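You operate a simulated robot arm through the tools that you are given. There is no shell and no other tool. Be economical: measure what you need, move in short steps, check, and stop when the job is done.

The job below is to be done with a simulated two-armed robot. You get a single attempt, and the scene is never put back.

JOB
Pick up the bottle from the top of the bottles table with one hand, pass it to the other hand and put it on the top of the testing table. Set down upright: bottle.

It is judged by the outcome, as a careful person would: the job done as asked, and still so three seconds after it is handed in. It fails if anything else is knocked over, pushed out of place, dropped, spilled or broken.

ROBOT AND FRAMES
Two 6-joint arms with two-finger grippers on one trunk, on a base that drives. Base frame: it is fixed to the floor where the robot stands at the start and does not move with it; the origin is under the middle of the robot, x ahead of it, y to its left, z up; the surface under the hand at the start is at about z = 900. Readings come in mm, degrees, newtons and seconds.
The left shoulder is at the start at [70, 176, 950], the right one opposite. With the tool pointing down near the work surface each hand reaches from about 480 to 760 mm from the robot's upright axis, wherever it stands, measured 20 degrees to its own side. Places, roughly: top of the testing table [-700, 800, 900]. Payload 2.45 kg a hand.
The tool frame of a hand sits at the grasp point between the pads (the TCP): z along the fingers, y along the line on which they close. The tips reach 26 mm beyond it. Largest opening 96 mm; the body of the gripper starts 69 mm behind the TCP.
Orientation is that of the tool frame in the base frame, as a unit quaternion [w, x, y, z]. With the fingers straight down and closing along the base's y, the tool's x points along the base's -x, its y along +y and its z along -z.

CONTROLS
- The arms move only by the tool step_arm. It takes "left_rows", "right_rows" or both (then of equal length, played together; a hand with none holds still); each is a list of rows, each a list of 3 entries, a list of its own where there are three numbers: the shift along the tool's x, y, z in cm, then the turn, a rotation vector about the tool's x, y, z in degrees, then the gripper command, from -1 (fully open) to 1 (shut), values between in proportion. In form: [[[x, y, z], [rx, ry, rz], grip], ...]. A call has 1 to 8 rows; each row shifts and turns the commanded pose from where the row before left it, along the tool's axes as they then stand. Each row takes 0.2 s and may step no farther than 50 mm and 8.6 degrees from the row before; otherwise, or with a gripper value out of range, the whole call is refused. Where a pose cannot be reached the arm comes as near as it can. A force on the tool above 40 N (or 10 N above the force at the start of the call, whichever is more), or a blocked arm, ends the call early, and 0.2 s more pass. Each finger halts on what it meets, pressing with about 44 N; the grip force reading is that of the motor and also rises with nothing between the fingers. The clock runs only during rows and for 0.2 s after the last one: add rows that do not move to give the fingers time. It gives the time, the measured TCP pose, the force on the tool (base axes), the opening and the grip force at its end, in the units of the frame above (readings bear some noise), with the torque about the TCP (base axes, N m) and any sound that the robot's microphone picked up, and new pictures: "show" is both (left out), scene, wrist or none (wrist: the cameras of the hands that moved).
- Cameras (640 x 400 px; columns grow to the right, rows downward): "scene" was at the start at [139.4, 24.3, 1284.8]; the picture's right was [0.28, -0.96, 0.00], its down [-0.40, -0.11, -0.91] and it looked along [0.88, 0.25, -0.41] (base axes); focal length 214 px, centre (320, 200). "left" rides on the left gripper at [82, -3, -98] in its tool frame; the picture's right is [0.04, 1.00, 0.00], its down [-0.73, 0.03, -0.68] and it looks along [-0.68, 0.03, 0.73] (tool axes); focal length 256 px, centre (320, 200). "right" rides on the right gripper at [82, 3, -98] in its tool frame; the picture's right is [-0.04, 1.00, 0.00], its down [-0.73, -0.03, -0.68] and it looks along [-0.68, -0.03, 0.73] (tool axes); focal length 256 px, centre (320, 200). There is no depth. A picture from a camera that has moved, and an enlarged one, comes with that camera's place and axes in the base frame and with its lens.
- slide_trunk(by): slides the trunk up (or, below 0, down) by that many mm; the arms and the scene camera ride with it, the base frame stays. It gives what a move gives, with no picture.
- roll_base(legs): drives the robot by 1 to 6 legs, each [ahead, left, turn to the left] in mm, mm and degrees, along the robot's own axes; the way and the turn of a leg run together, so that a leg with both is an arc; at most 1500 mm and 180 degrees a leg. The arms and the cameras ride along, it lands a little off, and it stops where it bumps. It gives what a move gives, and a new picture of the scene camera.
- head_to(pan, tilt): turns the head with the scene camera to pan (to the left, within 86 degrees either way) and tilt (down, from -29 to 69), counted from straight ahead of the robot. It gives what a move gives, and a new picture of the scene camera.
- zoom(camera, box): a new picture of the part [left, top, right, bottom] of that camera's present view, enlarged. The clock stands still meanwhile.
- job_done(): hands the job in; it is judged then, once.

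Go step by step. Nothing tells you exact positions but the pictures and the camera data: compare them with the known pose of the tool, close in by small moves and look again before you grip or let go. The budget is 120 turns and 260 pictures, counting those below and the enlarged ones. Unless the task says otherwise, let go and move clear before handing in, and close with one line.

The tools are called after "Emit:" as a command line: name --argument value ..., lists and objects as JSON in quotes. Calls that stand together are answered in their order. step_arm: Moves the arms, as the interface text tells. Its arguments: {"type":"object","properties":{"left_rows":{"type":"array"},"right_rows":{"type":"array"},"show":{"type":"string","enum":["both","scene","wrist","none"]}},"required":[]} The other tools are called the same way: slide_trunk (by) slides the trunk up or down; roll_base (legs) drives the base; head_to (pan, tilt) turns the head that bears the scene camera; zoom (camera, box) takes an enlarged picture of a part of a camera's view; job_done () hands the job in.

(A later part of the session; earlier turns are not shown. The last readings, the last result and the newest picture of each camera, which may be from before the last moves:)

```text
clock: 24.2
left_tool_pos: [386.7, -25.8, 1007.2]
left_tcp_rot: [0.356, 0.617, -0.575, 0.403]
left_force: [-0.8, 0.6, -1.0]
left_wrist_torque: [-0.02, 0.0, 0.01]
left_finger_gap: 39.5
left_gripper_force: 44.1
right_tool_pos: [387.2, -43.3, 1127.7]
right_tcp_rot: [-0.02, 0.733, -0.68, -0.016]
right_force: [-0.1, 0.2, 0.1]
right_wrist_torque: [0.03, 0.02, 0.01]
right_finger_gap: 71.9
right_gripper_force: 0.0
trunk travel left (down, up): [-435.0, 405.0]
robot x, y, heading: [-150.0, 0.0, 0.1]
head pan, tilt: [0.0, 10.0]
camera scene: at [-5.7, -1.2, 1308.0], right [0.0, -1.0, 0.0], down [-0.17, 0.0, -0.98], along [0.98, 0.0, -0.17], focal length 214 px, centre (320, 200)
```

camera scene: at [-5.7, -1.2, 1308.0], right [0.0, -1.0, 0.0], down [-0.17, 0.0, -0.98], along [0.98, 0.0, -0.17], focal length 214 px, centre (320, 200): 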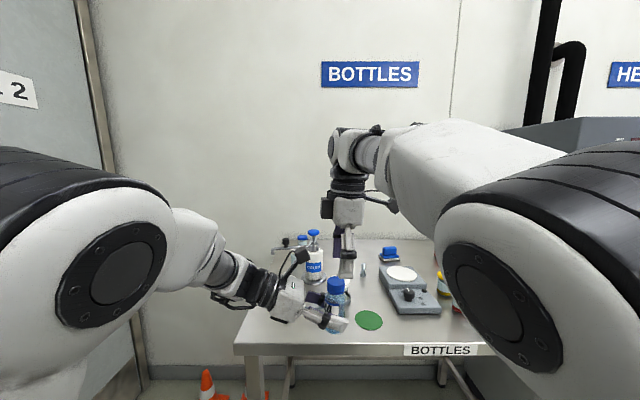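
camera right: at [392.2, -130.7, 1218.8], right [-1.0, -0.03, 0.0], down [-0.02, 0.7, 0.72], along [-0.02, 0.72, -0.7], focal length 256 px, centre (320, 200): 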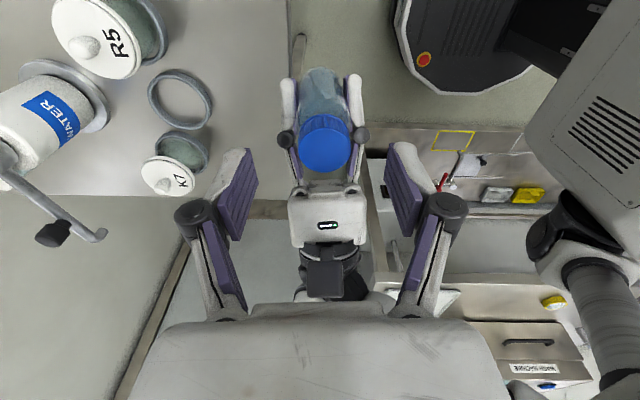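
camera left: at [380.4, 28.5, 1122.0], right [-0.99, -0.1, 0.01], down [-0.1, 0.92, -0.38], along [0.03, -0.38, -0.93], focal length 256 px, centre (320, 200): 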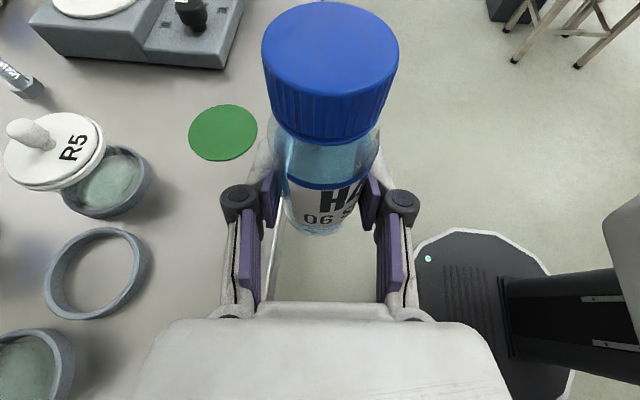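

Nothing is obviously touching, and the right hand holds steady with a slight tilt that matches the bottle's lean. I'll keep the right hand still and raise the bottle into it with the left, pausing to check.

Emit:
step_arm --left_rows '[[[1.46, -0.07, -0.42], [0, 0, 0], 1], [[1.46, -0.07, -0.42], [0, 0, 0], 1], [[0, 0, 0], [0, 0, 0], 1]]'

Emit:
zoom --camera "right" --box '[200, 30, 460, 300]'

Emit:
zoom --camera "scene" --box '[240, 180, 420, 350]'

```text
clock: 25.0
left_tool_pos: [387.7, -30.1, 1037.2]
left_tcp_rot: [0.356, 0.617, -0.576, 0.402]
left_force: [-0.1, -0.2, -0.4]
left_wrist_torque: [0.0, 0.01, 0.02]
left_finger_gap: 39.3
left_gripper_force: 44.0
right_tool_pos: [387.3, -44.2, 1126.0]
right_tcp_rot: [-0.02, 0.732, -0.681, -0.017]
right_force: [-0.3, -0.5, 0.3]
right_wrist_torque: [0.01, 0.0, 0.03]
right_finger_gap: 72.1
right_gripper_force: 0.1
trunk travel left (down, up): [-435.0, 405.0]
robot x, y, heading: [-152.4, -2.8, 0.1]
head pan, tilt: [0.0, 10.0]
camera scene: at [-5.6, -1.1, 1308.0], right [0.0, -1.0, 0.0], down [-0.17, 0.0, -0.98], along [0.98, 0.0, -0.17], focal length 214 px, centre (320, 200)
camera left: at [382.0, 24.2, 1152.3], right [-0.99, -0.1, 0.01], down [-0.1, 0.92, -0.38], along [0.03, -0.38, -0.93], focal length 256 px, centre (320, 200)
```

scene: 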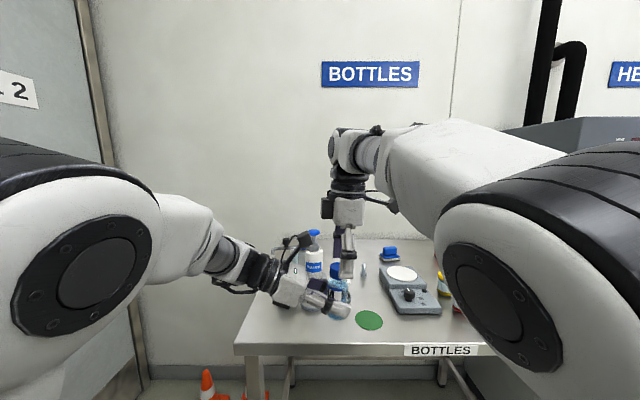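
left: 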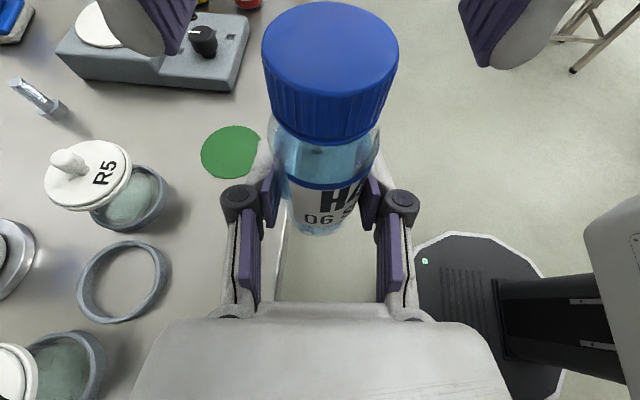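

```text
1.48 times, centred on (330, 165) of right
camera zoom: at [391.1, -130.2, 1221.0], right [-1.0, -0.03, 0.0], down [-0.03, 0.7, 0.72], along [-0.02, 0.72, -0.7], focal length 379 px, centre (305, 252)
```

zoom: 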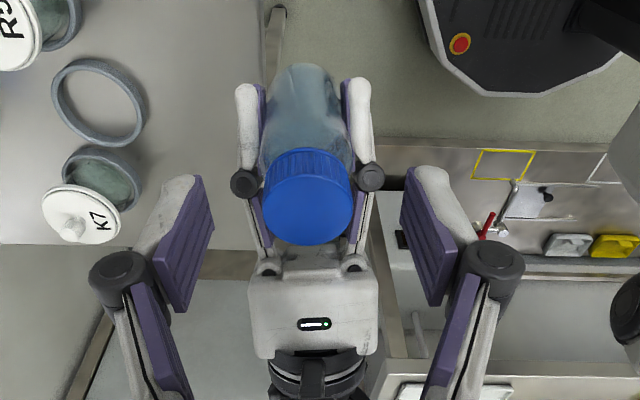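

```text
2.35 times, centred on (330, 265) of scene
camera zoom: at [-5.6, -1.1, 1308.0], right [0.0, -1.0, 0.0], down [-0.17, 0.0, -0.98], along [0.98, 0.0, -0.17], focal length 505 px, centre (296, 47)
```

zoom: 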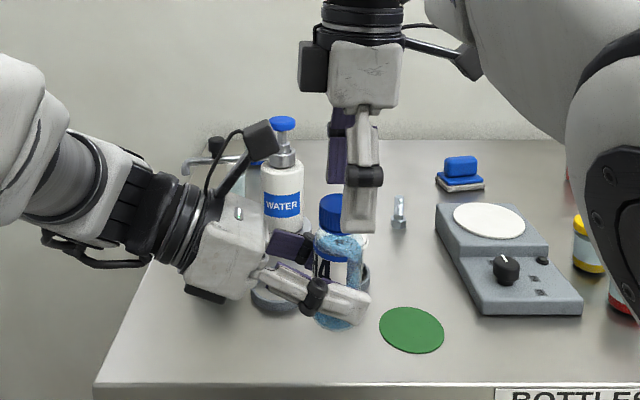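

The geometry looks clean, with the cap between the right fingers in x. I'll raise the bottle the last 31 mm and shift it 9 mm in -y to center it on the right fingers.

Emit:
step_arm --left_rows '[[[1.6, 0, -0.25], [0, 0, 0], 1], [[1.6, 0, -0.25], [0, 0, 0], 1], [[0, 0, 0], [0, 0, 0], 1]]' --show "wrist"

Emit:
zoom --camera "right" --box '[200, 30, 460, 300]'

Emit:
zoom --camera "scene" --box '[240, 170, 420, 340]'

```text
clock: 25.8
left_tool_pos: [387.3, -39.6, 1068.5]
left_tcp_rot: [0.357, 0.617, -0.574, 0.403]
left_force: [-0.1, -0.4, -1.0]
left_wrist_torque: [0.0, 0.0, -0.01]
left_finger_gap: 39.5
left_gripper_force: 44.6
right_tool_pos: [388.1, -43.6, 1125.8]
right_tcp_rot: [-0.02, 0.733, -0.68, -0.017]
right_force: [0.6, -0.3, -1.2]
right_wrist_torque: [0.01, -0.02, -0.01]
right_finger_gap: 72.0
right_gripper_force: 0.1
trunk travel left (down, up): [-435.0, 405.0]
robot x, y, heading: [-150.7, -2.5, -0.1]
head pan, tilt: [0.0, 10.0]
camera left: at [381.6, 14.9, 1183.3], right [-0.99, -0.1, 0.01], down [-0.1, 0.92, -0.38], along [0.03, -0.38, -0.93], focal length 256 px, centre (320, 200)
```

left: 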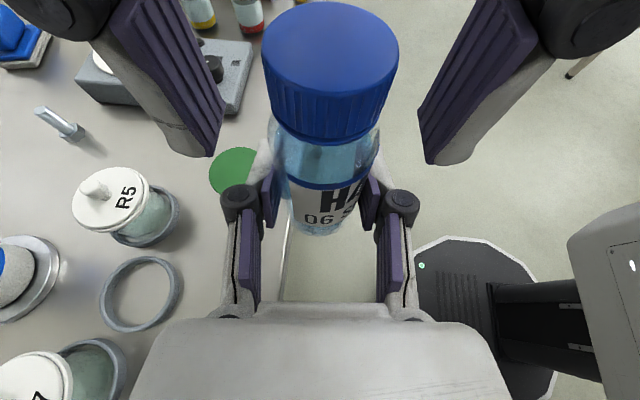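

```text
1.48 times, centred on (330, 165) of right
camera zoom: at [391.3, -130.2, 1220.7], right [-1.0, -0.03, 0.0], down [-0.03, 0.7, 0.72], along [-0.02, 0.72, -0.7], focal length 379 px, centre (305, 252)
```

zoom: 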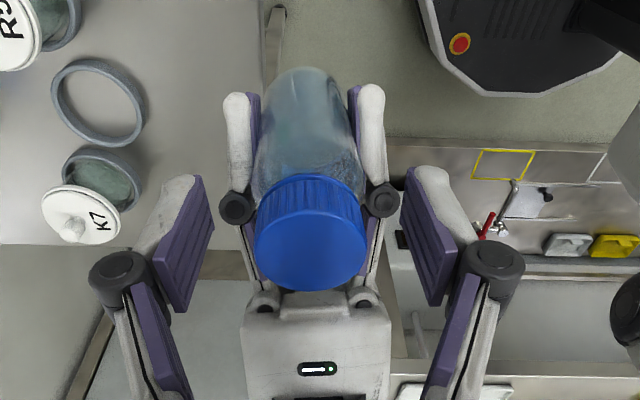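

```text
2.35 times, centred on (330, 255) of scene
camera zoom: at [-5.5, -1.0, 1308.0], right [0.0, -1.0, 0.0], down [-0.17, 0.0, -0.98], along [0.98, 0.0, -0.17], focal length 505 px, centre (296, 71)
```

zoom: 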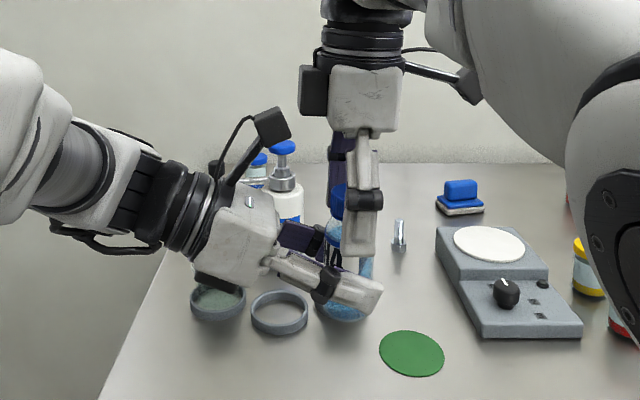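

The right camera puts its TCP in the middle of the cap. I'll close the right gripper on it gently while the left keeps hold.

Emit:
step_arm --right_rows '[[[0, 0, 0], [0, 0, 0], 0], [[0, 0, 0], [0, 0, 0], 0.2], [[0, 0, 0], [0, 0, 0], 0.3], [[0, 0, 0], [0, 0, 0], 0.6], [[0, 0, 0], [0, 0, 0], 1], [[0, 0, 0], [0, 0, 0], 1]]' --show "both"

Emit:
zoom --camera "scene" --box '[240, 170, 420, 340]'

```text
clock: 27.2
left_tool_pos: [387.7, -39.7, 1069.1]
left_tcp_rot: [0.356, 0.617, -0.574, 0.404]
left_force: [24.2, 1.6, -5.0]
left_wrist_torque: [0.01, 0.34, 0.1]
left_finger_gap: 39.4
left_gripper_force: 44.6
right_tool_pos: [386.6, -44.0, 1126.1]
right_tcp_rot: [-0.019, 0.733, -0.68, -0.018]
right_force: [-23.5, -1.7, 4.2]
right_wrist_torque: [-0.09, 1.0, 0.01]
right_finger_gap: 40.4
right_gripper_force: 44.1
trunk travel left (down, up): [-435.0, 405.0]
robot x, y, heading: [-150.3, -0.3, 0.0]
head pan, tilt: [0.0, 10.0]
camera scene: at [-5.7, -1.1, 1308.0], right [0.0, -1.0, 0.0], down [-0.17, 0.0, -0.98], along [0.98, 0.0, -0.17], focal length 214 px, centre (320, 200)
camera right: at [390.9, -130.3, 1220.7], right [-1.0, -0.03, 0.0], down [-0.03, 0.7, 0.72], along [-0.02, 0.72, -0.7], focal length 256 px, centre (320, 200)
```

scene: 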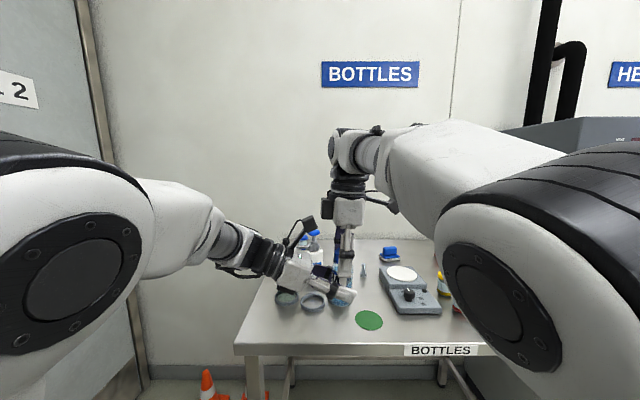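
right: 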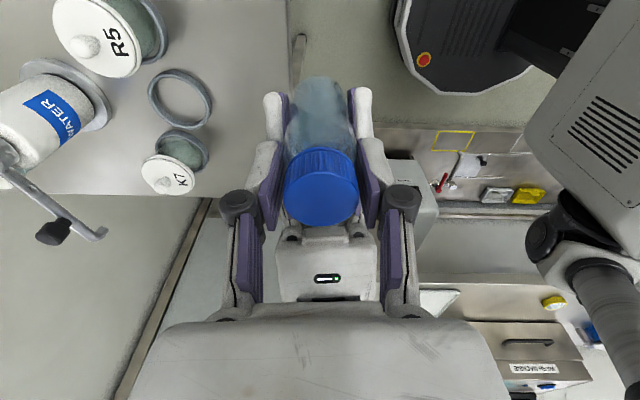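

```text
2.35 times, centred on (330, 255) of scene
camera zoom: at [-5.7, -1.1, 1308.0], right [0.0, -1.0, 0.0], down [-0.17, 0.0, -0.98], along [0.98, 0.0, -0.17], focal length 505 px, centre (296, 71)
```

zoom: 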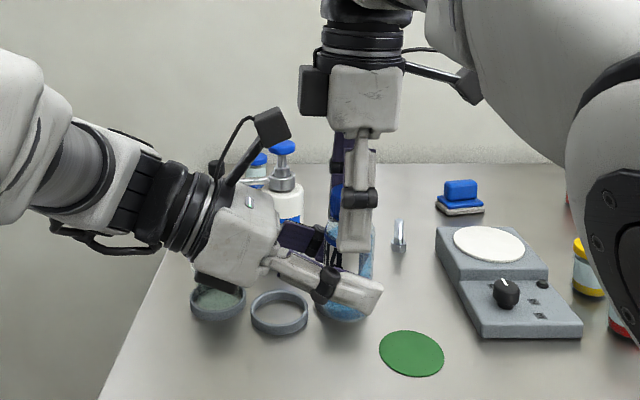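

Both hands hold the bottle, but there is 24 N of sideways preload between them. I'll ease the right hand slightly toward -x to relieve it before releasing.

Emit:
step_arm --right_rows '[[[0, 0.12, 0], [0, 0, 0], 1], [[0, 0, 0], [0, 0, 0], 1]]' --show "none"

```text
clock: 27.8
left_tool_pos: [386.4, -39.3, 1067.7]
left_tcp_rot: [0.356, 0.618, -0.575, 0.402]
left_force: [19.3, -0.9, -13.5]
left_wrist_torque: [0.31, 0.23, 0.22]
left_finger_gap: 39.4
left_gripper_force: 44.5
right_tool_pos: [385.7, -42.2, 1126.6]
right_tcp_rot: [-0.019, 0.733, -0.68, -0.019]
right_force: [-18.8, 1.4, 13.7]
right_wrist_torque: [-0.15, 0.9, -0.12]
right_finger_gap: 40.2
right_gripper_force: 44.2
trunk travel left (down, up): [-435.0, 405.0]
robot x, y, heading: [-149.0, 0.3, -0.1]
head pan, tilt: [0.0, 10.0]
```

Emit:
step_arm --right_rows '[[[0, 0.2, -0.1], [0, 0, 0], 1], [[0, 0.15, 0], [0, 0, 0], 1], [[0, 0, 0], [0, 0, 0], 1]]' --show "none"

```text
clock: 28.6
left_tool_pos: [385.7, -39.7, 1068.4]
left_tcp_rot: [0.357, 0.616, -0.577, 0.402]
left_force: [-37.0, -9.2, -10.1]
left_wrist_torque: [0.51, -0.65, -0.23]
left_finger_gap: 39.5
left_gripper_force: 44.0
right_tool_pos: [384.6, -44.7, 1126.9]
right_tcp_rot: [-0.023, 0.733, -0.68, -0.017]
right_force: [36.4, 8.2, 10.4]
right_wrist_torque: [0.08, -1.47, 0.04]
right_finger_gap: 40.4
right_gripper_force: 43.9
trunk travel left (down, up): [-435.0, 405.0]
robot x, y, heading: [-149.1, -0.9, -0.1]
head pan, tilt: [0.0, 10.0]
```

Emit:
step_arm --right_rows '[[[0, -0.23, -0.06], [0, 0, 0], 1], [[0, 0, 0], [0, 0, 0], 1]]' --show "none"

```text
clock: 29.2
left_tool_pos: [386.6, -40.1, 1070.6]
left_tcp_rot: [0.358, 0.615, -0.576, 0.403]
left_force: [-35.8, -1.0, 18.6]
left_wrist_torque: [-0.29, -1.03, -0.21]
left_finger_gap: 39.9
left_gripper_force: 44.3
right_tool_pos: [384.0, -43.4, 1129.0]
right_tcp_rot: [-0.022, 0.733, -0.68, -0.014]
right_force: [34.0, 0.4, -18.6]
right_wrist_torque: [0.25, -0.96, 0.1]
right_finger_gap: 40.4
right_gripper_force: 44.1
trunk travel left (down, up): [-435.0, 405.0]
robot x, y, heading: [-149.3, 3.0, -0.2]
head pan, tilt: [0.0, 10.0]
```

Emit:
step_arm --right_rows '[[[0, -0.15, 0.1], [0, 0, 0], 1], [[0, 0, 0], [0, 0, 0], 1]]' --show "none"

```text
clock: 29.8
left_tool_pos: [387.2, -40.0, 1069.1]
left_tcp_rot: [0.357, 0.616, -0.576, 0.402]
left_force: [-21.1, 5.0, 28.1]
left_wrist_torque: [-0.75, -0.74, -0.25]
left_finger_gap: 39.9
left_gripper_force: 43.9
right_tool_pos: [385.9, -43.2, 1129.0]
right_tcp_rot: [-0.021, 0.733, -0.68, -0.016]
right_force: [19.8, -4.1, -29.3]
right_wrist_torque: [0.34, -0.45, 0.15]
right_finger_gap: 40.3
right_gripper_force: 44.0
trunk travel left (down, up): [-435.0, 405.0]
robot x, y, heading: [-153.8, -2.0, -0.1]
head pan, tilt: [0.0, 10.0]
```

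Emit:
step_arm --right_rows '[[[0, -0.1, 0.15], [0, 0, 0], 1], [[0, 0, 0], [0, 0, 0], 1]]' --show "none"

```text
clock: 30.4
left_tool_pos: [387.4, -39.0, 1067.9]
left_tcp_rot: [0.356, 0.618, -0.574, 0.402]
left_force: [0.4, -0.1, 15.0]
left_wrist_torque: [-0.29, -0.36, -0.04]
left_finger_gap: 39.6
left_gripper_force: 43.4
right_tool_pos: [387.5, -43.8, 1126.9]
right_tcp_rot: [-0.021, 0.733, -0.68, -0.017]
right_force: [-0.6, -0.6, -14.7]
right_wrist_torque: [0.18, 0.43, 0.11]
right_finger_gap: 40.4
right_gripper_force: 43.9
trunk travel left (down, up): [-435.0, 405.0]
robot x, y, heading: [-147.1, 0.7, -0.1]
head pan, tilt: [0.0, 10.0]
```

The preload is now small. I'll open the left hand slowly and check that the right keeps the bottle.

Emit:
step_arm --left_rows '[[[0, 0, 0], [0, 0, 0], 0.1], [[0, 0, 0], [0, 0, 0], -0.1], [[0, 0, 0], [0, 0, 0], -0.4], [[0, 0, 0], [0, 0, 0], -0.6], [[0, 0, 0], [0, 0, 0], -0.6]]'

Emit:
zoom --camera "scene" --box '[240, 170, 420, 340]'

```text
clock: 31.6
left_tool_pos: [385.7, -39.5, 1067.9]
left_tcp_rot: [0.356, 0.617, -0.575, 0.402]
left_force: [-0.7, 0.6, 0.1]
left_wrist_torque: [-0.03, -0.05, 0.06]
left_finger_gap: 76.7
left_gripper_force: 0.0
right_tool_pos: [386.7, -44.5, 1125.5]
right_tcp_rot: [-0.02, 0.733, -0.679, -0.016]
right_force: [-0.9, -0.8, -1.6]
right_wrist_torque: [0.0, -0.02, 0.01]
right_finger_gap: 40.2
right_gripper_force: 44.6
trunk travel left (down, up): [-435.0, 405.0]
robot x, y, heading: [-150.9, -0.4, -0.2]
head pan, tilt: [0.0, 10.0]
camera scene: at [-5.7, -1.1, 1308.0], right [0.0, -1.0, 0.0], down [-0.17, 0.0, -0.98], along [0.98, 0.0, -0.17], focal length 214 px, centre (320, 200)
camera left: at [381.5, 14.8, 1183.2], right [-0.99, -0.1, 0.01], down [-0.1, 0.92, -0.38], along [0.03, -0.38, -0.93], focal length 256 px, centre (320, 200)
```

scene: 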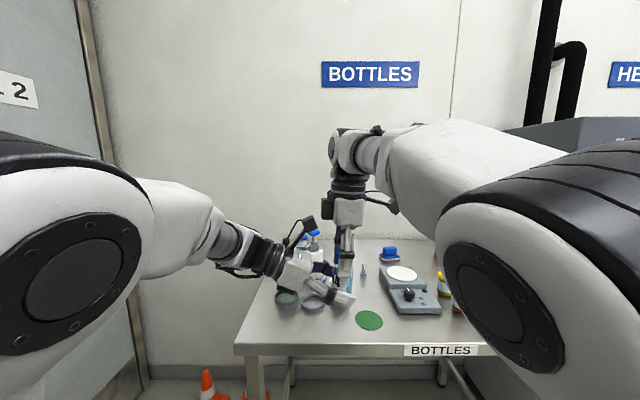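
left: 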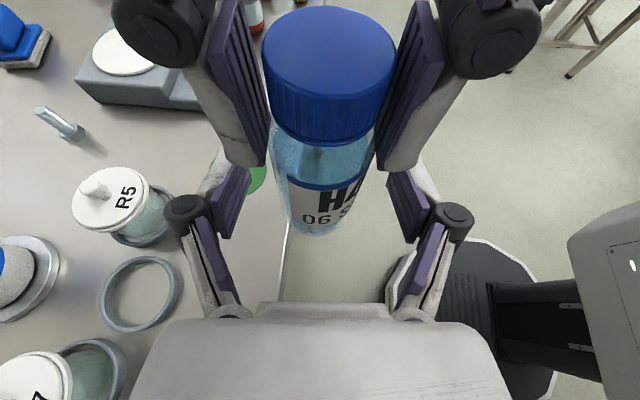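

```text
2.35 times, centred on (330, 255) of scene
camera zoom: at [-5.7, -1.1, 1308.0], right [0.0, -1.0, 0.0], down [-0.17, 0.0, -0.98], along [0.98, 0.0, -0.17], focal length 505 px, centre (296, 71)
```

zoom: 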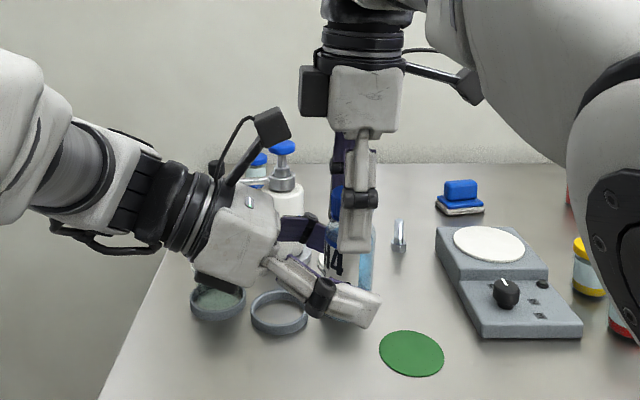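

The right hand holds the bottle alone. I'll withdraw the left hand straight back along its fingers.

Emit:
step_arm --left_rows '[[[0, 0, -2.5], [0, 0, 0], -0.6], [[0, 0, -4], [0, 0, 0], -0.6], [[0, 0, -4], [0, 0, 0], -0.6], [[0, 0, -4], [0, 0, 0], -0.6], [[0, 0, 0], [0, 0, 0], -0.6]]'

Emit:
zoom --camera "scene" --box '[240, 170, 420, 340]'

```text
clock: 32.8
left_tool_pos: [375.0, 89.8, 1129.7]
left_tcp_rot: [0.356, 0.617, -0.576, 0.401]
left_force: [-0.1, -0.5, 0.0]
left_wrist_torque: [0.01, -0.02, 0.01]
left_finger_gap: 76.6
left_gripper_force: 0.0
right_tool_pos: [387.3, -45.2, 1125.5]
right_tcp_rot: [-0.021, 0.732, -0.68, -0.018]
right_force: [0.4, -0.4, -0.5]
right_wrist_torque: [0.02, -0.03, 0.01]
right_finger_gap: 40.0
right_gripper_force: 43.9
trunk travel left (down, up): [-435.0, 405.0]
robot x, y, heading: [-144.5, -1.5, -0.1]
head pan, tilt: [0.0, 10.0]
camera scene: at [-5.4, -2.4, 1308.0], right [0.0, -1.0, 0.0], down [-0.17, 0.0, -0.98], along [0.98, 0.0, -0.17], focal length 214 px, centre (320, 200)
camera left: at [370.0, 144.1, 1243.9], right [-0.99, -0.1, 0.01], down [-0.1, 0.92, -0.38], along [0.03, -0.38, -0.93], focal length 256 px, centre (320, 200)
```

scene: 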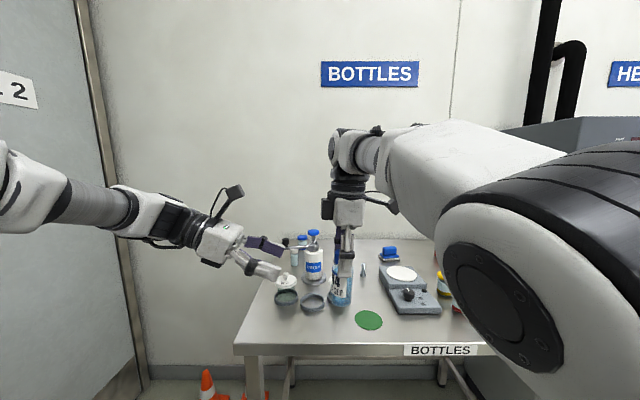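
left: 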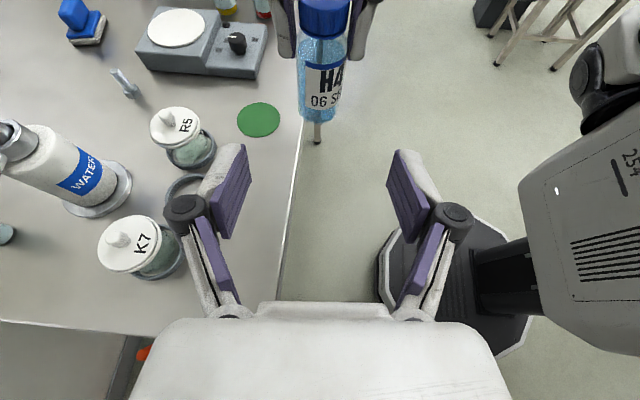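

```text
2.35 times, centred on (330, 255) of scene
camera zoom: at [-5.4, -2.4, 1308.0], right [0.0, -1.0, 0.0], down [-0.17, 0.0, -0.98], along [0.98, 0.0, -0.17], focal length 505 px, centre (296, 71)
```

zoom: 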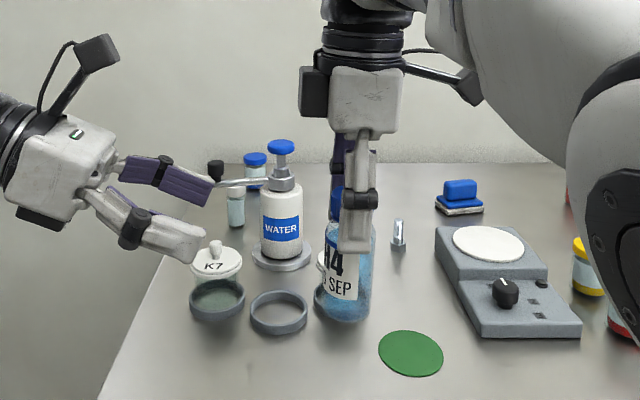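

The handover is done. Now I'll look left toward the testing table.

Emit:
head_to --pan 86 --tilt 25

```text
clock: 34.4
left_tool_pos: [374.5, 90.9, 1128.5]
left_tcp_rot: [0.356, 0.617, -0.575, 0.402]
left_force: [1.0, 1.3, 0.3]
left_wrist_torque: [-0.02, 0.01, -0.01]
left_finger_gap: 76.7
left_gripper_force: 0.1
right_tool_pos: [387.5, -43.6, 1126.5]
right_tcp_rot: [-0.02, 0.733, -0.68, -0.017]
right_force: [0.5, -0.1, -0.8]
right_wrist_torque: [-0.02, 0.05, -0.01]
right_finger_gap: 40.4
right_gripper_force: 43.9
trunk travel left (down, up): [-435.0, 405.0]
robot x, y, heading: [-149.1, 0.3, 0.1]
head pan, tilt: [85.9, 25.0]
camera scene: at [-92.2, 90.8, 1283.7], right [1.0, -0.07, 0.0], down [-0.03, -0.42, -0.91], along [0.06, 0.9, -0.42], focal length 214 px, centre (320, 200)
```

scene: 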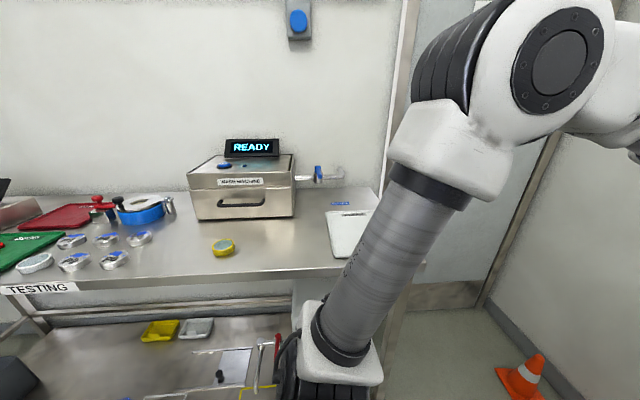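

The testing table is to my left, with its front edge at y ≈ 470. It has a clear patch around [-160, 590], between the yellow disc and the white tray. I'll turn 90° to face it.

Emit:
head_to --pan 0 --tilt 30

Emit:
roll_base --legs '[[0, 0, 90]]'

```text
clock: 36.0
left_tool_pos: [374.5, 90.1, 1129.1]
left_tcp_rot: [0.356, 0.617, -0.574, 0.403]
left_force: [0.2, 0.2, -0.3]
left_wrist_torque: [-0.01, -0.01, 0.01]
left_finger_gap: 76.9
left_gripper_force: 0.0
right_tool_pos: [386.7, -45.1, 1126.1]
right_tcp_rot: [-0.019, 0.733, -0.68, -0.017]
right_force: [-0.5, -0.1, -1.0]
right_wrist_torque: [0.04, 0.0, 0.01]
right_finger_gap: 40.2
right_gripper_force: 44.1
trunk travel left (down, up): [-435.0, 405.0]
robot x, y, heading: [-148.6, -2.9, -0.1]
head pan, tilt: [0.0, 30.0]
camera scene: at [-8.3, -1.0, 1275.7], right [0.0, -1.0, 0.0], down [-0.5, 0.0, -0.87], along [0.87, 0.0, -0.5], focal length 214 px, centre (320, 200)
```

scene: 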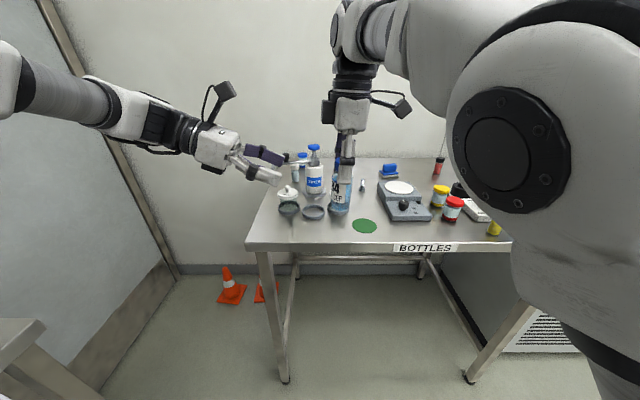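

```text
clock: 40.2
left_tool_pos: [-236.8, 525.1, 1128.2]
left_tcp_rot: [-0.03, 0.843, 0.026, 0.537]
left_force: [-0.3, 0.0, -0.6]
left_wrist_torque: [-0.01, -0.01, 0.0]
left_finger_gap: 76.7
left_gripper_force: 0.1
right_tool_pos: [-101.6, 535.2, 1125.6]
right_tcp_rot: [-0.001, 0.999, 0.034, -0.027]
right_force: [-0.9, 0.4, -1.0]
right_wrist_torque: [0.01, 0.0, 0.02]
right_finger_gap: 40.5
right_gripper_force: 44.3
trunk travel left (down, up): [-435.0, 405.0]
robot x, y, heading: [-151.5, -0.1, 89.6]
head pan, tilt: [0.0, 30.0]
camera scene: at [-148.3, 139.5, 1275.7], right [1.0, -0.01, 0.0], down [0.0, -0.5, -0.87], along [0.01, 0.87, -0.5], focal length 214 px, centre (320, 200)
```

scene: 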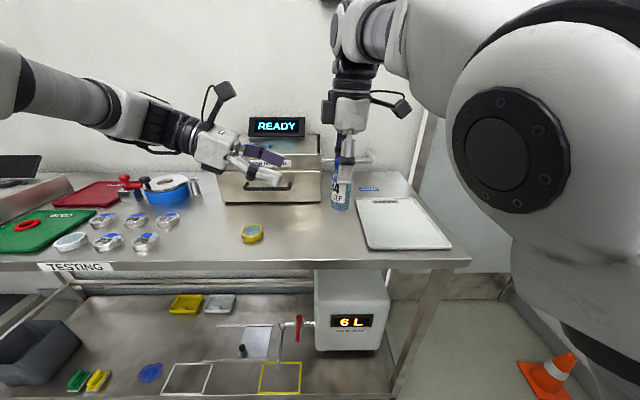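

I'm facing the testing table with the bottle near [-102, 535]; the edge is at y ≈ 498 and the tray's left edge at x ≈ -20. I'll extend the right hand 75 mm further over the table, lower it 80 mm, and check.

Emit:
step_arm --right_rows '[[[0, -3.75, 0], [0, 0, 0], 1], [[0, -3.75, 0], [0, 0, 0], 1], [[0, 0, 4], [0, 0, 0], 1], [[0, 0, 4], [0, 0, 0], 1], [[0, 0, 0], [0, 0, 0], 1]]'

Emit:
zoom --camera "scene" --box '[250, 120, 430, 290]'

```text
clock: 41.4
left_tool_pos: [-235.8, 524.0, 1128.5]
left_tcp_rot: [-0.031, 0.843, 0.026, 0.537]
left_force: [0.0, -0.2, 1.1]
left_wrist_torque: [0.01, 0.02, 0.07]
left_finger_gap: 77.3
left_gripper_force: 0.1
right_tool_pos: [-102.1, 612.7, 1045.8]
right_tcp_rot: [0.002, 0.999, 0.026, -0.035]
right_force: [0.7, -0.4, -0.8]
right_wrist_torque: [0.02, -0.01, 0.0]
right_finger_gap: 40.2
right_gripper_force: 44.2
trunk travel left (down, up): [-435.0, 405.0]
robot x, y, heading: [-150.2, -3.1, 89.6]
head pan, tilt: [0.0, 30.0]
camera scene: at [-148.4, 138.3, 1275.9], right [1.0, -0.01, 0.0], down [0.0, -0.5, -0.87], along [0.01, 0.87, -0.5], focal length 214 px, centre (320, 200)
camera right: at [-11.6, 614.6, 1137.6], right [0.01, -1.0, 0.0], down [-0.68, -0.01, 0.73], along [-0.73, -0.01, -0.68], focal length 256 px, centre (320, 200)
```

scene: 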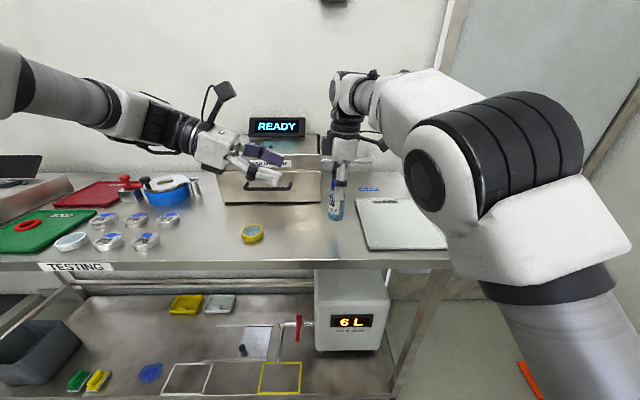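
right: 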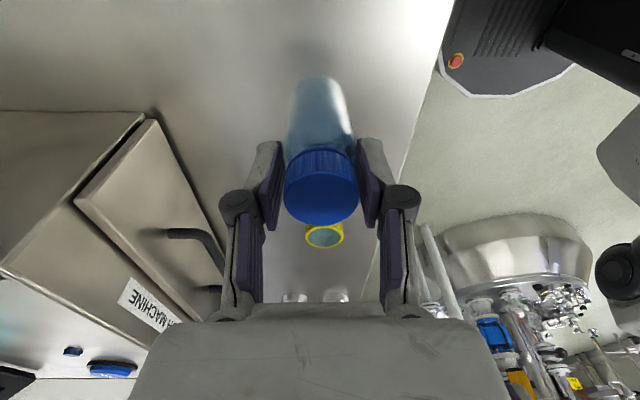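

```text
2.35 times, centred on (340, 205) of scene
camera zoom: at [-148.4, 138.3, 1275.9], right [1.0, -0.01, 0.0], down [0.0, -0.5, -0.87], along [0.01, 0.87, -0.5], focal length 505 px, centre (273, 188)
```

zoom: 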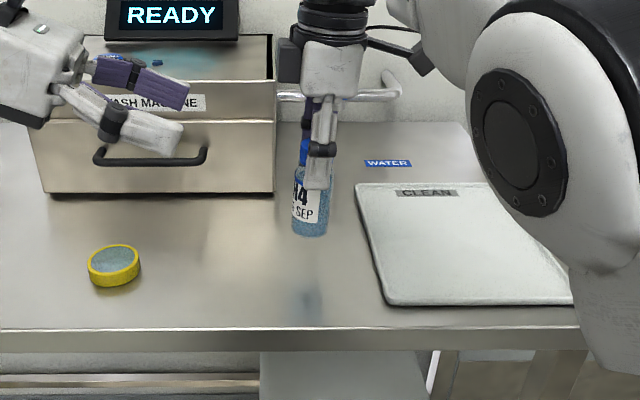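

I'll zoom closely to judge the bottle's tilt before lowering further.

Emit:
zoom --camera "scene" --box '[310, 150, 370, 240]'

Emit:
zoom --camera "right" --box '[240, 60, 400, 260]'

Emit:
zoom --camera "left" --box '[200, 0, 440, 150]'

```text
4.44 times, centred on (340, 195) of scene
camera zoom: at [-148.4, 138.3, 1275.9], right [1.0, -0.01, 0.0], down [0.0, -0.5, -0.87], along [0.01, 0.87, -0.5], focal length 953 px, centre (231, 222)
```

zoom: 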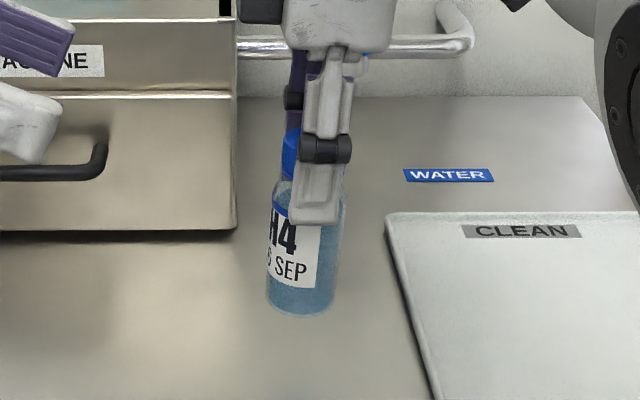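

```text
2.00 times, centred on (320, 160) of right
camera zoom: at [-11.6, 614.6, 1137.6], right [0.01, -1.0, 0.0], down [-0.68, -0.01, 0.73], along [-0.73, -0.01, -0.68], focal length 512 px, centre (320, 280)
```

zoom: 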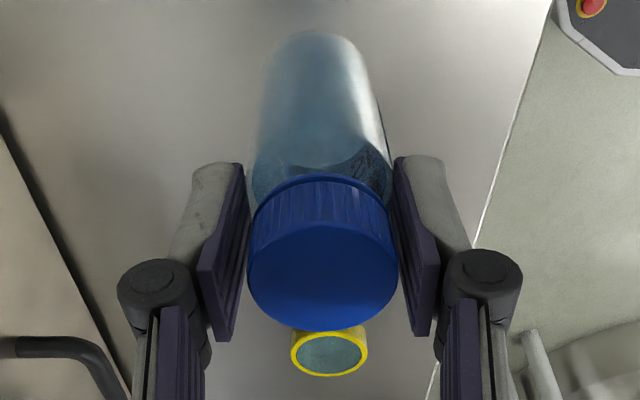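

```text
2.67 times, centred on (320, 75) of left
camera zoom: at [-292.1, 520.3, 1244.4], right [0.09, -1.0, 0.01], down [-0.92, -0.09, -0.38], along [0.38, 0.02, -0.93], focal length 683 px, centre (320, 533)
```

zoom: 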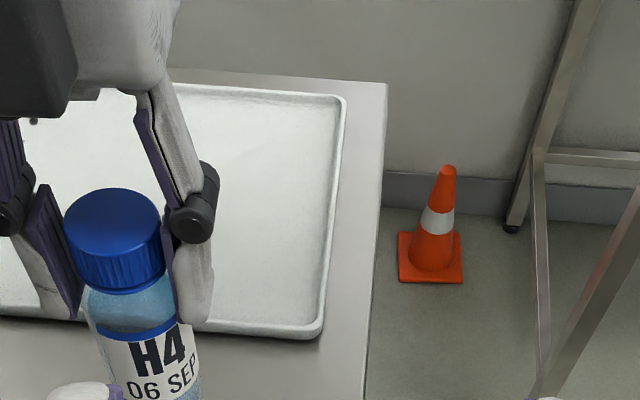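

The bottle is within about 1° of vertical, with its base about 52 mm above the table and clear space around it. I'll trim the tilt, lower 42 mm, then feel for contact.

Emit:
step_arm --right_rows '[[[0, 0, 1.5], [0, 1.2, 0], 1], [[0, 0, 1.5], [0, 0, 0], 1], [[0, 0, 1.2], [0, 0, 0], 1], [[0, 0, 0], [0, 0, 0], 1]]' --show "none"

Emit:
zoom --camera "scene" --box '[310, 170, 370, 260]'

```text
clock: 42.4
left_tool_pos: [-235.7, 524.2, 1129.1]
left_tcp_rot: [-0.03, 0.842, 0.026, 0.537]
left_force: [0.0, 0.5, -0.5]
left_wrist_torque: [0.02, -0.02, -0.01]
left_finger_gap: 77.1
left_gripper_force: 0.1
right_tool_pos: [-92.9, 616.8, 1010.7]
right_tcp_rot: [-0.002, 0.999, 0.019, -0.036]
right_force: [0.5, 0.6, -0.7]
right_wrist_torque: [-0.04, 0.02, 0.0]
right_finger_gap: 40.1
right_gripper_force: 44.3
trunk travel left (down, up): [-435.0, 405.0]
robot x, y, heading: [-147.9, -0.1, 89.5]
head pan, tilt: [0.0, 30.0]
```

```text
4.44 times, centred on (340, 215) of scene
camera zoom: at [-148.2, 139.4, 1275.7], right [1.0, -0.01, 0.0], down [0.0, -0.5, -0.87], along [0.01, 0.87, -0.5], focal length 953 px, centre (231, 133)
```

zoom: 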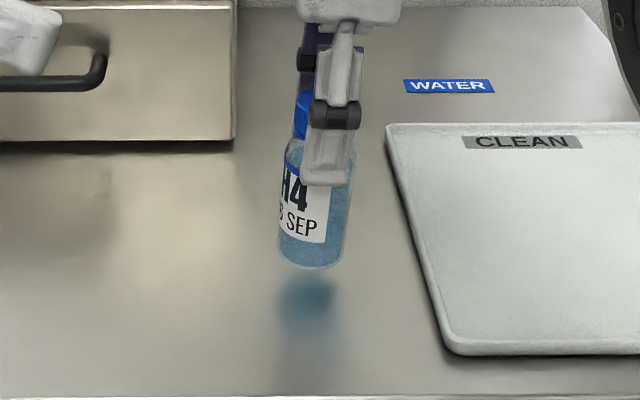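

The right arm drifts a little when it descends, so I'll trim the tilt again with a small turn and then use the trunk for the last centimetres.

Emit:
step_arm --right_rows '[[[0, 0, 0], [0, 2.5, 0], 1], [[0, 0, 0], [0, 0, 0], 1]]' --show "none"

Emit:
zoom --camera "scene" --box '[310, 170, 370, 260]'

```text
clock: 43.2
left_tool_pos: [-235.3, 524.1, 1128.7]
left_tcp_rot: [-0.03, 0.843, 0.026, 0.536]
left_force: [-0.2, 0.2, -0.3]
left_wrist_torque: [0.03, 0.02, 0.01]
left_finger_gap: 76.9
left_gripper_force: 0.0
right_tool_pos: [-83.7, 619.8, 1017.7]
right_tcp_rot: [-0.005, 1.0, 0.011, -0.023]
right_force: [0.5, -0.1, -1.2]
right_wrist_torque: [-0.02, 0.0, 0.02]
right_finger_gap: 40.4
right_gripper_force: 44.0
trunk travel left (down, up): [-435.0, 405.0]
robot x, y, heading: [-149.6, 0.1, 89.8]
head pan, tilt: [0.0, 30.0]
stopped in row 2 (right hand): the arm was blocked; the commanded pose is now the measured one
```

```text
4.44 times, centred on (340, 215) of scene
camera zoom: at [-147.8, 139.7, 1275.7], right [1.0, -0.01, 0.0], down [0.0, -0.5, -0.87], along [0.01, 0.87, -0.5], focal length 953 px, centre (231, 133)
```

zoom: 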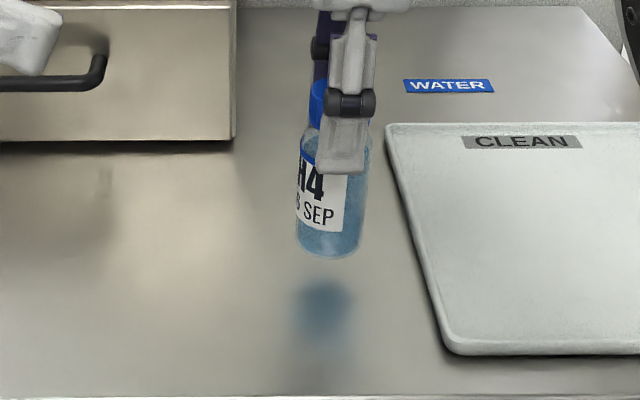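

The arm was blocked, and the command has reset to this pose, where the bottle is vertical. Before lowering the trunk I'll check what the right arm is touching.

Emit:
head_to --pan -50 --tilt 45

Emit:
head_to --pan -20 --tilt 35

```text
clock: 44.4
left_tool_pos: [-236.2, 524.7, 1130.3]
left_tcp_rot: [-0.031, 0.843, 0.026, 0.537]
left_force: [0.1, 0.5, -0.8]
left_wrist_torque: [0.01, 0.02, 0.0]
left_finger_gap: 76.9
left_gripper_force: 0.2
right_tool_pos: [-85.0, 619.5, 1017.4]
right_tcp_rot: [-0.005, 1.0, 0.011, -0.022]
right_force: [-0.2, 0.3, -1.4]
right_wrist_torque: [0.02, 0.03, -0.01]
right_finger_gap: 40.3
right_gripper_force: 43.7
trunk travel left (down, up): [-435.0, 405.0]
robot x, y, heading: [-149.8, 1.3, 89.8]
head pan, tilt: [-50.0, 45.0]
camera scene: at [-86.2, 101.1, 1253.1], right [0.64, -0.77, 0.0], down [-0.54, -0.45, -0.71], along [0.54, 0.45, -0.71], focal length 214 px, centre (320, 200)
```

scene: 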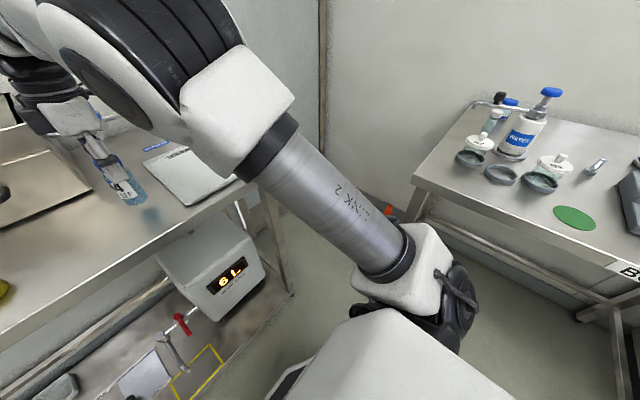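

```text
clock: 45.3
left_tool_pos: [-235.7, 524.9, 1128.8]
left_tcp_rot: [-0.029, 0.843, 0.025, 0.537]
left_force: [0.3, -0.8, -0.5]
left_wrist_torque: [-0.01, 0.0, 0.0]
left_finger_gap: 76.9
left_gripper_force: 0.0
right_tool_pos: [-84.7, 618.7, 1017.0]
right_tcp_rot: [-0.005, 1.0, 0.011, -0.022]
right_force: [-0.5, -0.4, -1.2]
right_wrist_torque: [-0.01, -0.01, -0.02]
right_finger_gap: 40.6
right_gripper_force: 43.4
trunk travel left (down, up): [-435.0, 405.0]
robot x, y, heading: [-150.6, -3.6, 89.6]
head pan, tilt: [-20.0, 35.0]
camera scene: at [-118.0, 131.7, 1267.9], right [0.94, -0.35, 0.0], down [-0.2, -0.54, -0.82], along [0.29, 0.77, -0.57], focal length 214 px, centre (320, 200)
```

scene: 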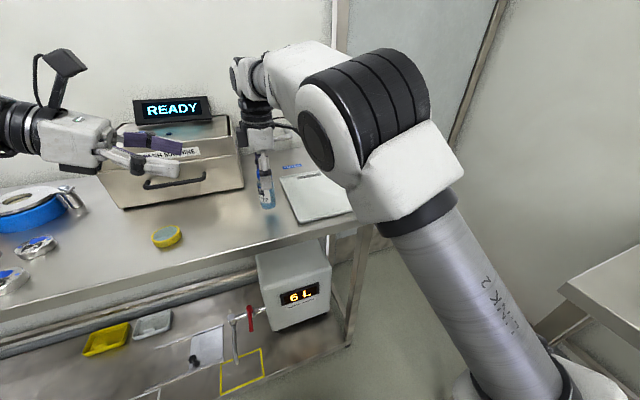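

The contact looks like the right camera boom against its own forearm, with nothing in the surroundings touched. The trunk can lower everything safely, so I'll go down in steps.

Emit:
slide_trunk --by -18

Emit:
head_to --pan 0 --tilt 30

Emit:
zoom --camera "scene" --box '[310, 170, 370, 260]'

```text
clock: 46.0
left_tool_pos: [-235.2, 524.6, 1110.8]
left_tcp_rot: [-0.03, 0.843, 0.026, 0.537]
left_force: [1.0, 0.3, 0.0]
left_wrist_torque: [0.02, 0.02, 0.05]
left_finger_gap: 76.9
left_gripper_force: 0.0
right_tool_pos: [-84.2, 618.9, 1000.0]
right_tcp_rot: [-0.005, 1.0, 0.011, -0.023]
right_force: [0.4, 0.2, -0.4]
right_wrist_torque: [0.03, -0.03, 0.0]
right_finger_gap: 40.3
right_gripper_force: 43.8
trunk travel left (down, up): [-417.0, 423.0]
robot x, y, heading: [-151.1, -0.8, 89.6]
head pan, tilt: [-20.0, 35.0]
```

```text
clock: 46.8
left_tool_pos: [-236.3, 524.9, 1110.8]
left_tcp_rot: [-0.03, 0.843, 0.026, 0.537]
left_force: [0.3, -0.1, 0.2]
left_wrist_torque: [-0.03, 0.02, 0.03]
left_finger_gap: 76.9
left_gripper_force: 0.0
right_tool_pos: [-84.2, 620.0, 999.4]
right_tcp_rot: [-0.005, 1.0, 0.011, -0.022]
right_force: [0.1, 0.0, -0.6]
right_wrist_torque: [0.0, 0.06, 0.02]
right_finger_gap: 40.5
right_gripper_force: 44.2
trunk travel left (down, up): [-417.0, 423.0]
robot x, y, heading: [-149.9, 0.8, 89.5]
head pan, tilt: [0.0, 30.0]
camera scene: at [-148.1, 139.7, 1257.7], right [1.0, -0.01, 0.0], down [0.0, -0.5, -0.87], along [0.01, 0.87, -0.5], focal length 214 px, centre (320, 200)
```

scene: 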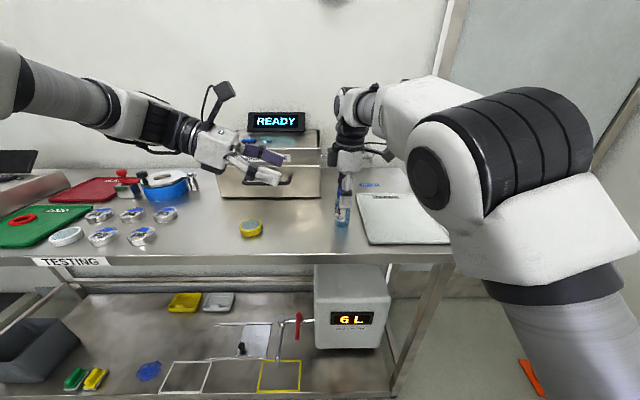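

```text
4.44 times, centred on (340, 215) of scene
camera zoom: at [-148.1, 139.7, 1257.7], right [1.0, -0.01, 0.0], down [0.0, -0.5, -0.87], along [0.01, 0.87, -0.5], focal length 953 px, centre (231, 133)
```

zoom: 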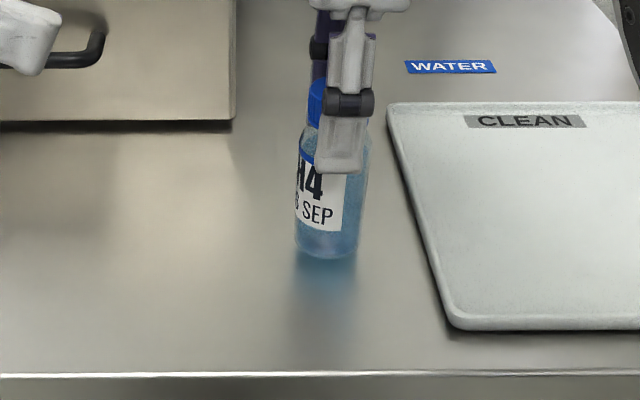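

The bottle base nearly meets its reflection. I'll lower in small trunk steps and watch for contact force.

Emit:
slide_trunk --by -3

Emit:
slide_trunk --by -2

```text
clock: 47.3
left_tool_pos: [-236.0, 525.4, 1107.7]
left_tcp_rot: [-0.03, 0.843, 0.026, 0.537]
left_force: [0.7, -0.1, -0.2]
left_wrist_torque: [0.02, -0.02, 0.0]
left_finger_gap: 76.8
left_gripper_force: 0.1
right_tool_pos: [-85.3, 619.6, 995.6]
right_tcp_rot: [-0.005, 1.0, 0.011, -0.023]
right_force: [-0.4, 0.5, -0.7]
right_wrist_torque: [-0.01, -0.04, 0.01]
right_finger_gap: 40.1
right_gripper_force: 43.9
trunk travel left (down, up): [-414.0, 426.0]
robot x, y, heading: [-149.3, 0.5, 89.6]
head pan, tilt: [0.0, 30.0]
```

```text
clock: 47.8
left_tool_pos: [-235.6, 523.3, 1106.4]
left_tcp_rot: [-0.031, 0.843, 0.026, 0.537]
left_force: [-0.3, -0.1, -0.5]
left_wrist_torque: [0.03, 0.0, 0.0]
left_finger_gap: 77.1
left_gripper_force: 0.0
right_tool_pos: [-84.3, 618.4, 996.2]
right_tcp_rot: [-0.007, 1.0, 0.011, -0.023]
right_force: [-0.1, 2.8, 9.4]
right_wrist_torque: [0.15, -0.2, 0.01]
right_finger_gap: 40.0
right_gripper_force: 44.3
trunk travel left (down, up): [-412.0, 428.0]
robot x, y, heading: [-150.3, 2.9, 89.7]
head pan, tilt: [0.0, 30.0]
```

The bottle has touched down with about 9 N of contact force. I'll open the right hand gently.

Emit:
step_arm --right_rows '[[[0, 0, 0], [0, 0, 0], 0.1], [[0, 0, 0], [0, 0, 0], 0], [[0, 0, 0], [0, 0, 0], -0.2], [[0, 0, 0], [0, 0, 0], -0.5], [[0, 0, 0], [0, 0, 0], -0.7], [[0, 0, 0], [0, 0, 0], -0.7]]'

Emit:
zoom --camera "scene" --box '[310, 170, 370, 260]'

```text
clock: 49.2
left_tool_pos: [-235.7, 526.0, 1106.9]
left_tcp_rot: [-0.03, 0.843, 0.026, 0.537]
left_force: [-0.6, -0.2, 0.3]
left_wrist_torque: [-0.01, -0.02, -0.03]
left_finger_gap: 76.8
left_gripper_force: 0.0
right_tool_pos: [-84.2, 618.5, 995.1]
right_tcp_rot: [-0.005, 1.0, 0.011, -0.023]
right_force: [0.6, -0.7, 0.6]
right_wrist_torque: [0.0, -0.02, 0.01]
right_finger_gap: 81.5
right_gripper_force: 0.1
trunk travel left (down, up): [-412.0, 428.0]
robot x, y, heading: [-149.2, -0.4, 89.7]
head pan, tilt: [0.0, 30.0]
camera scene: at [-148.2, 139.5, 1252.7], right [1.0, -0.01, 0.0], down [0.0, -0.5, -0.87], along [0.01, 0.87, -0.5], focal length 214 px, centre (320, 200)
camera right: at [2.5, 616.7, 1089.2], right [-0.02, -1.0, -0.01], down [-0.7, 0.01, 0.71], along [-0.71, 0.02, -0.7], focal length 256 px, centre (320, 200)
```

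scene: 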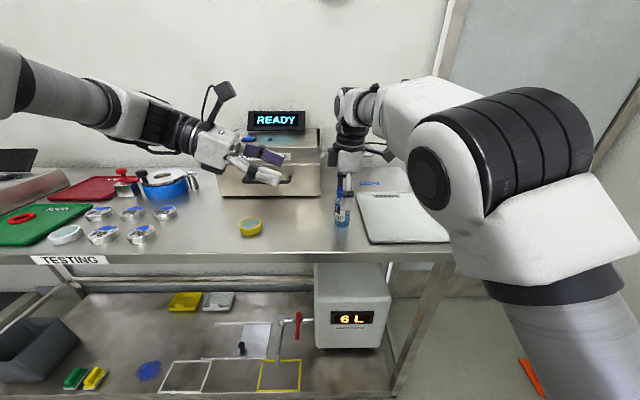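
right: 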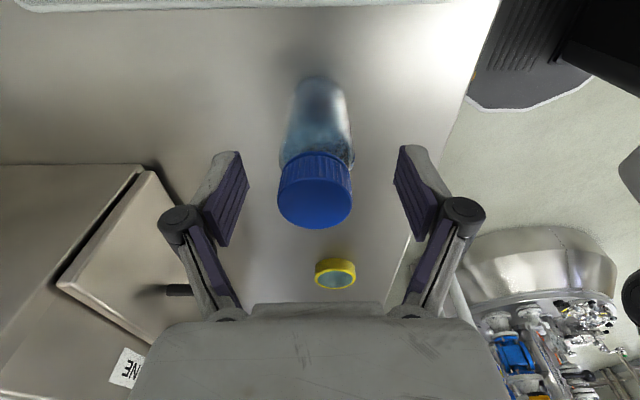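

```text
4.44 times, centred on (340, 215) of scene
camera zoom: at [-148.2, 139.5, 1252.7], right [1.0, -0.01, 0.0], down [0.0, -0.5, -0.87], along [0.01, 0.87, -0.5], focal length 953 px, centre (231, 133)
```

zoom: 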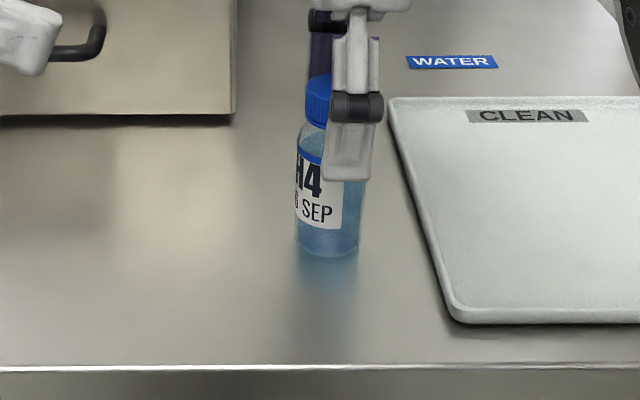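

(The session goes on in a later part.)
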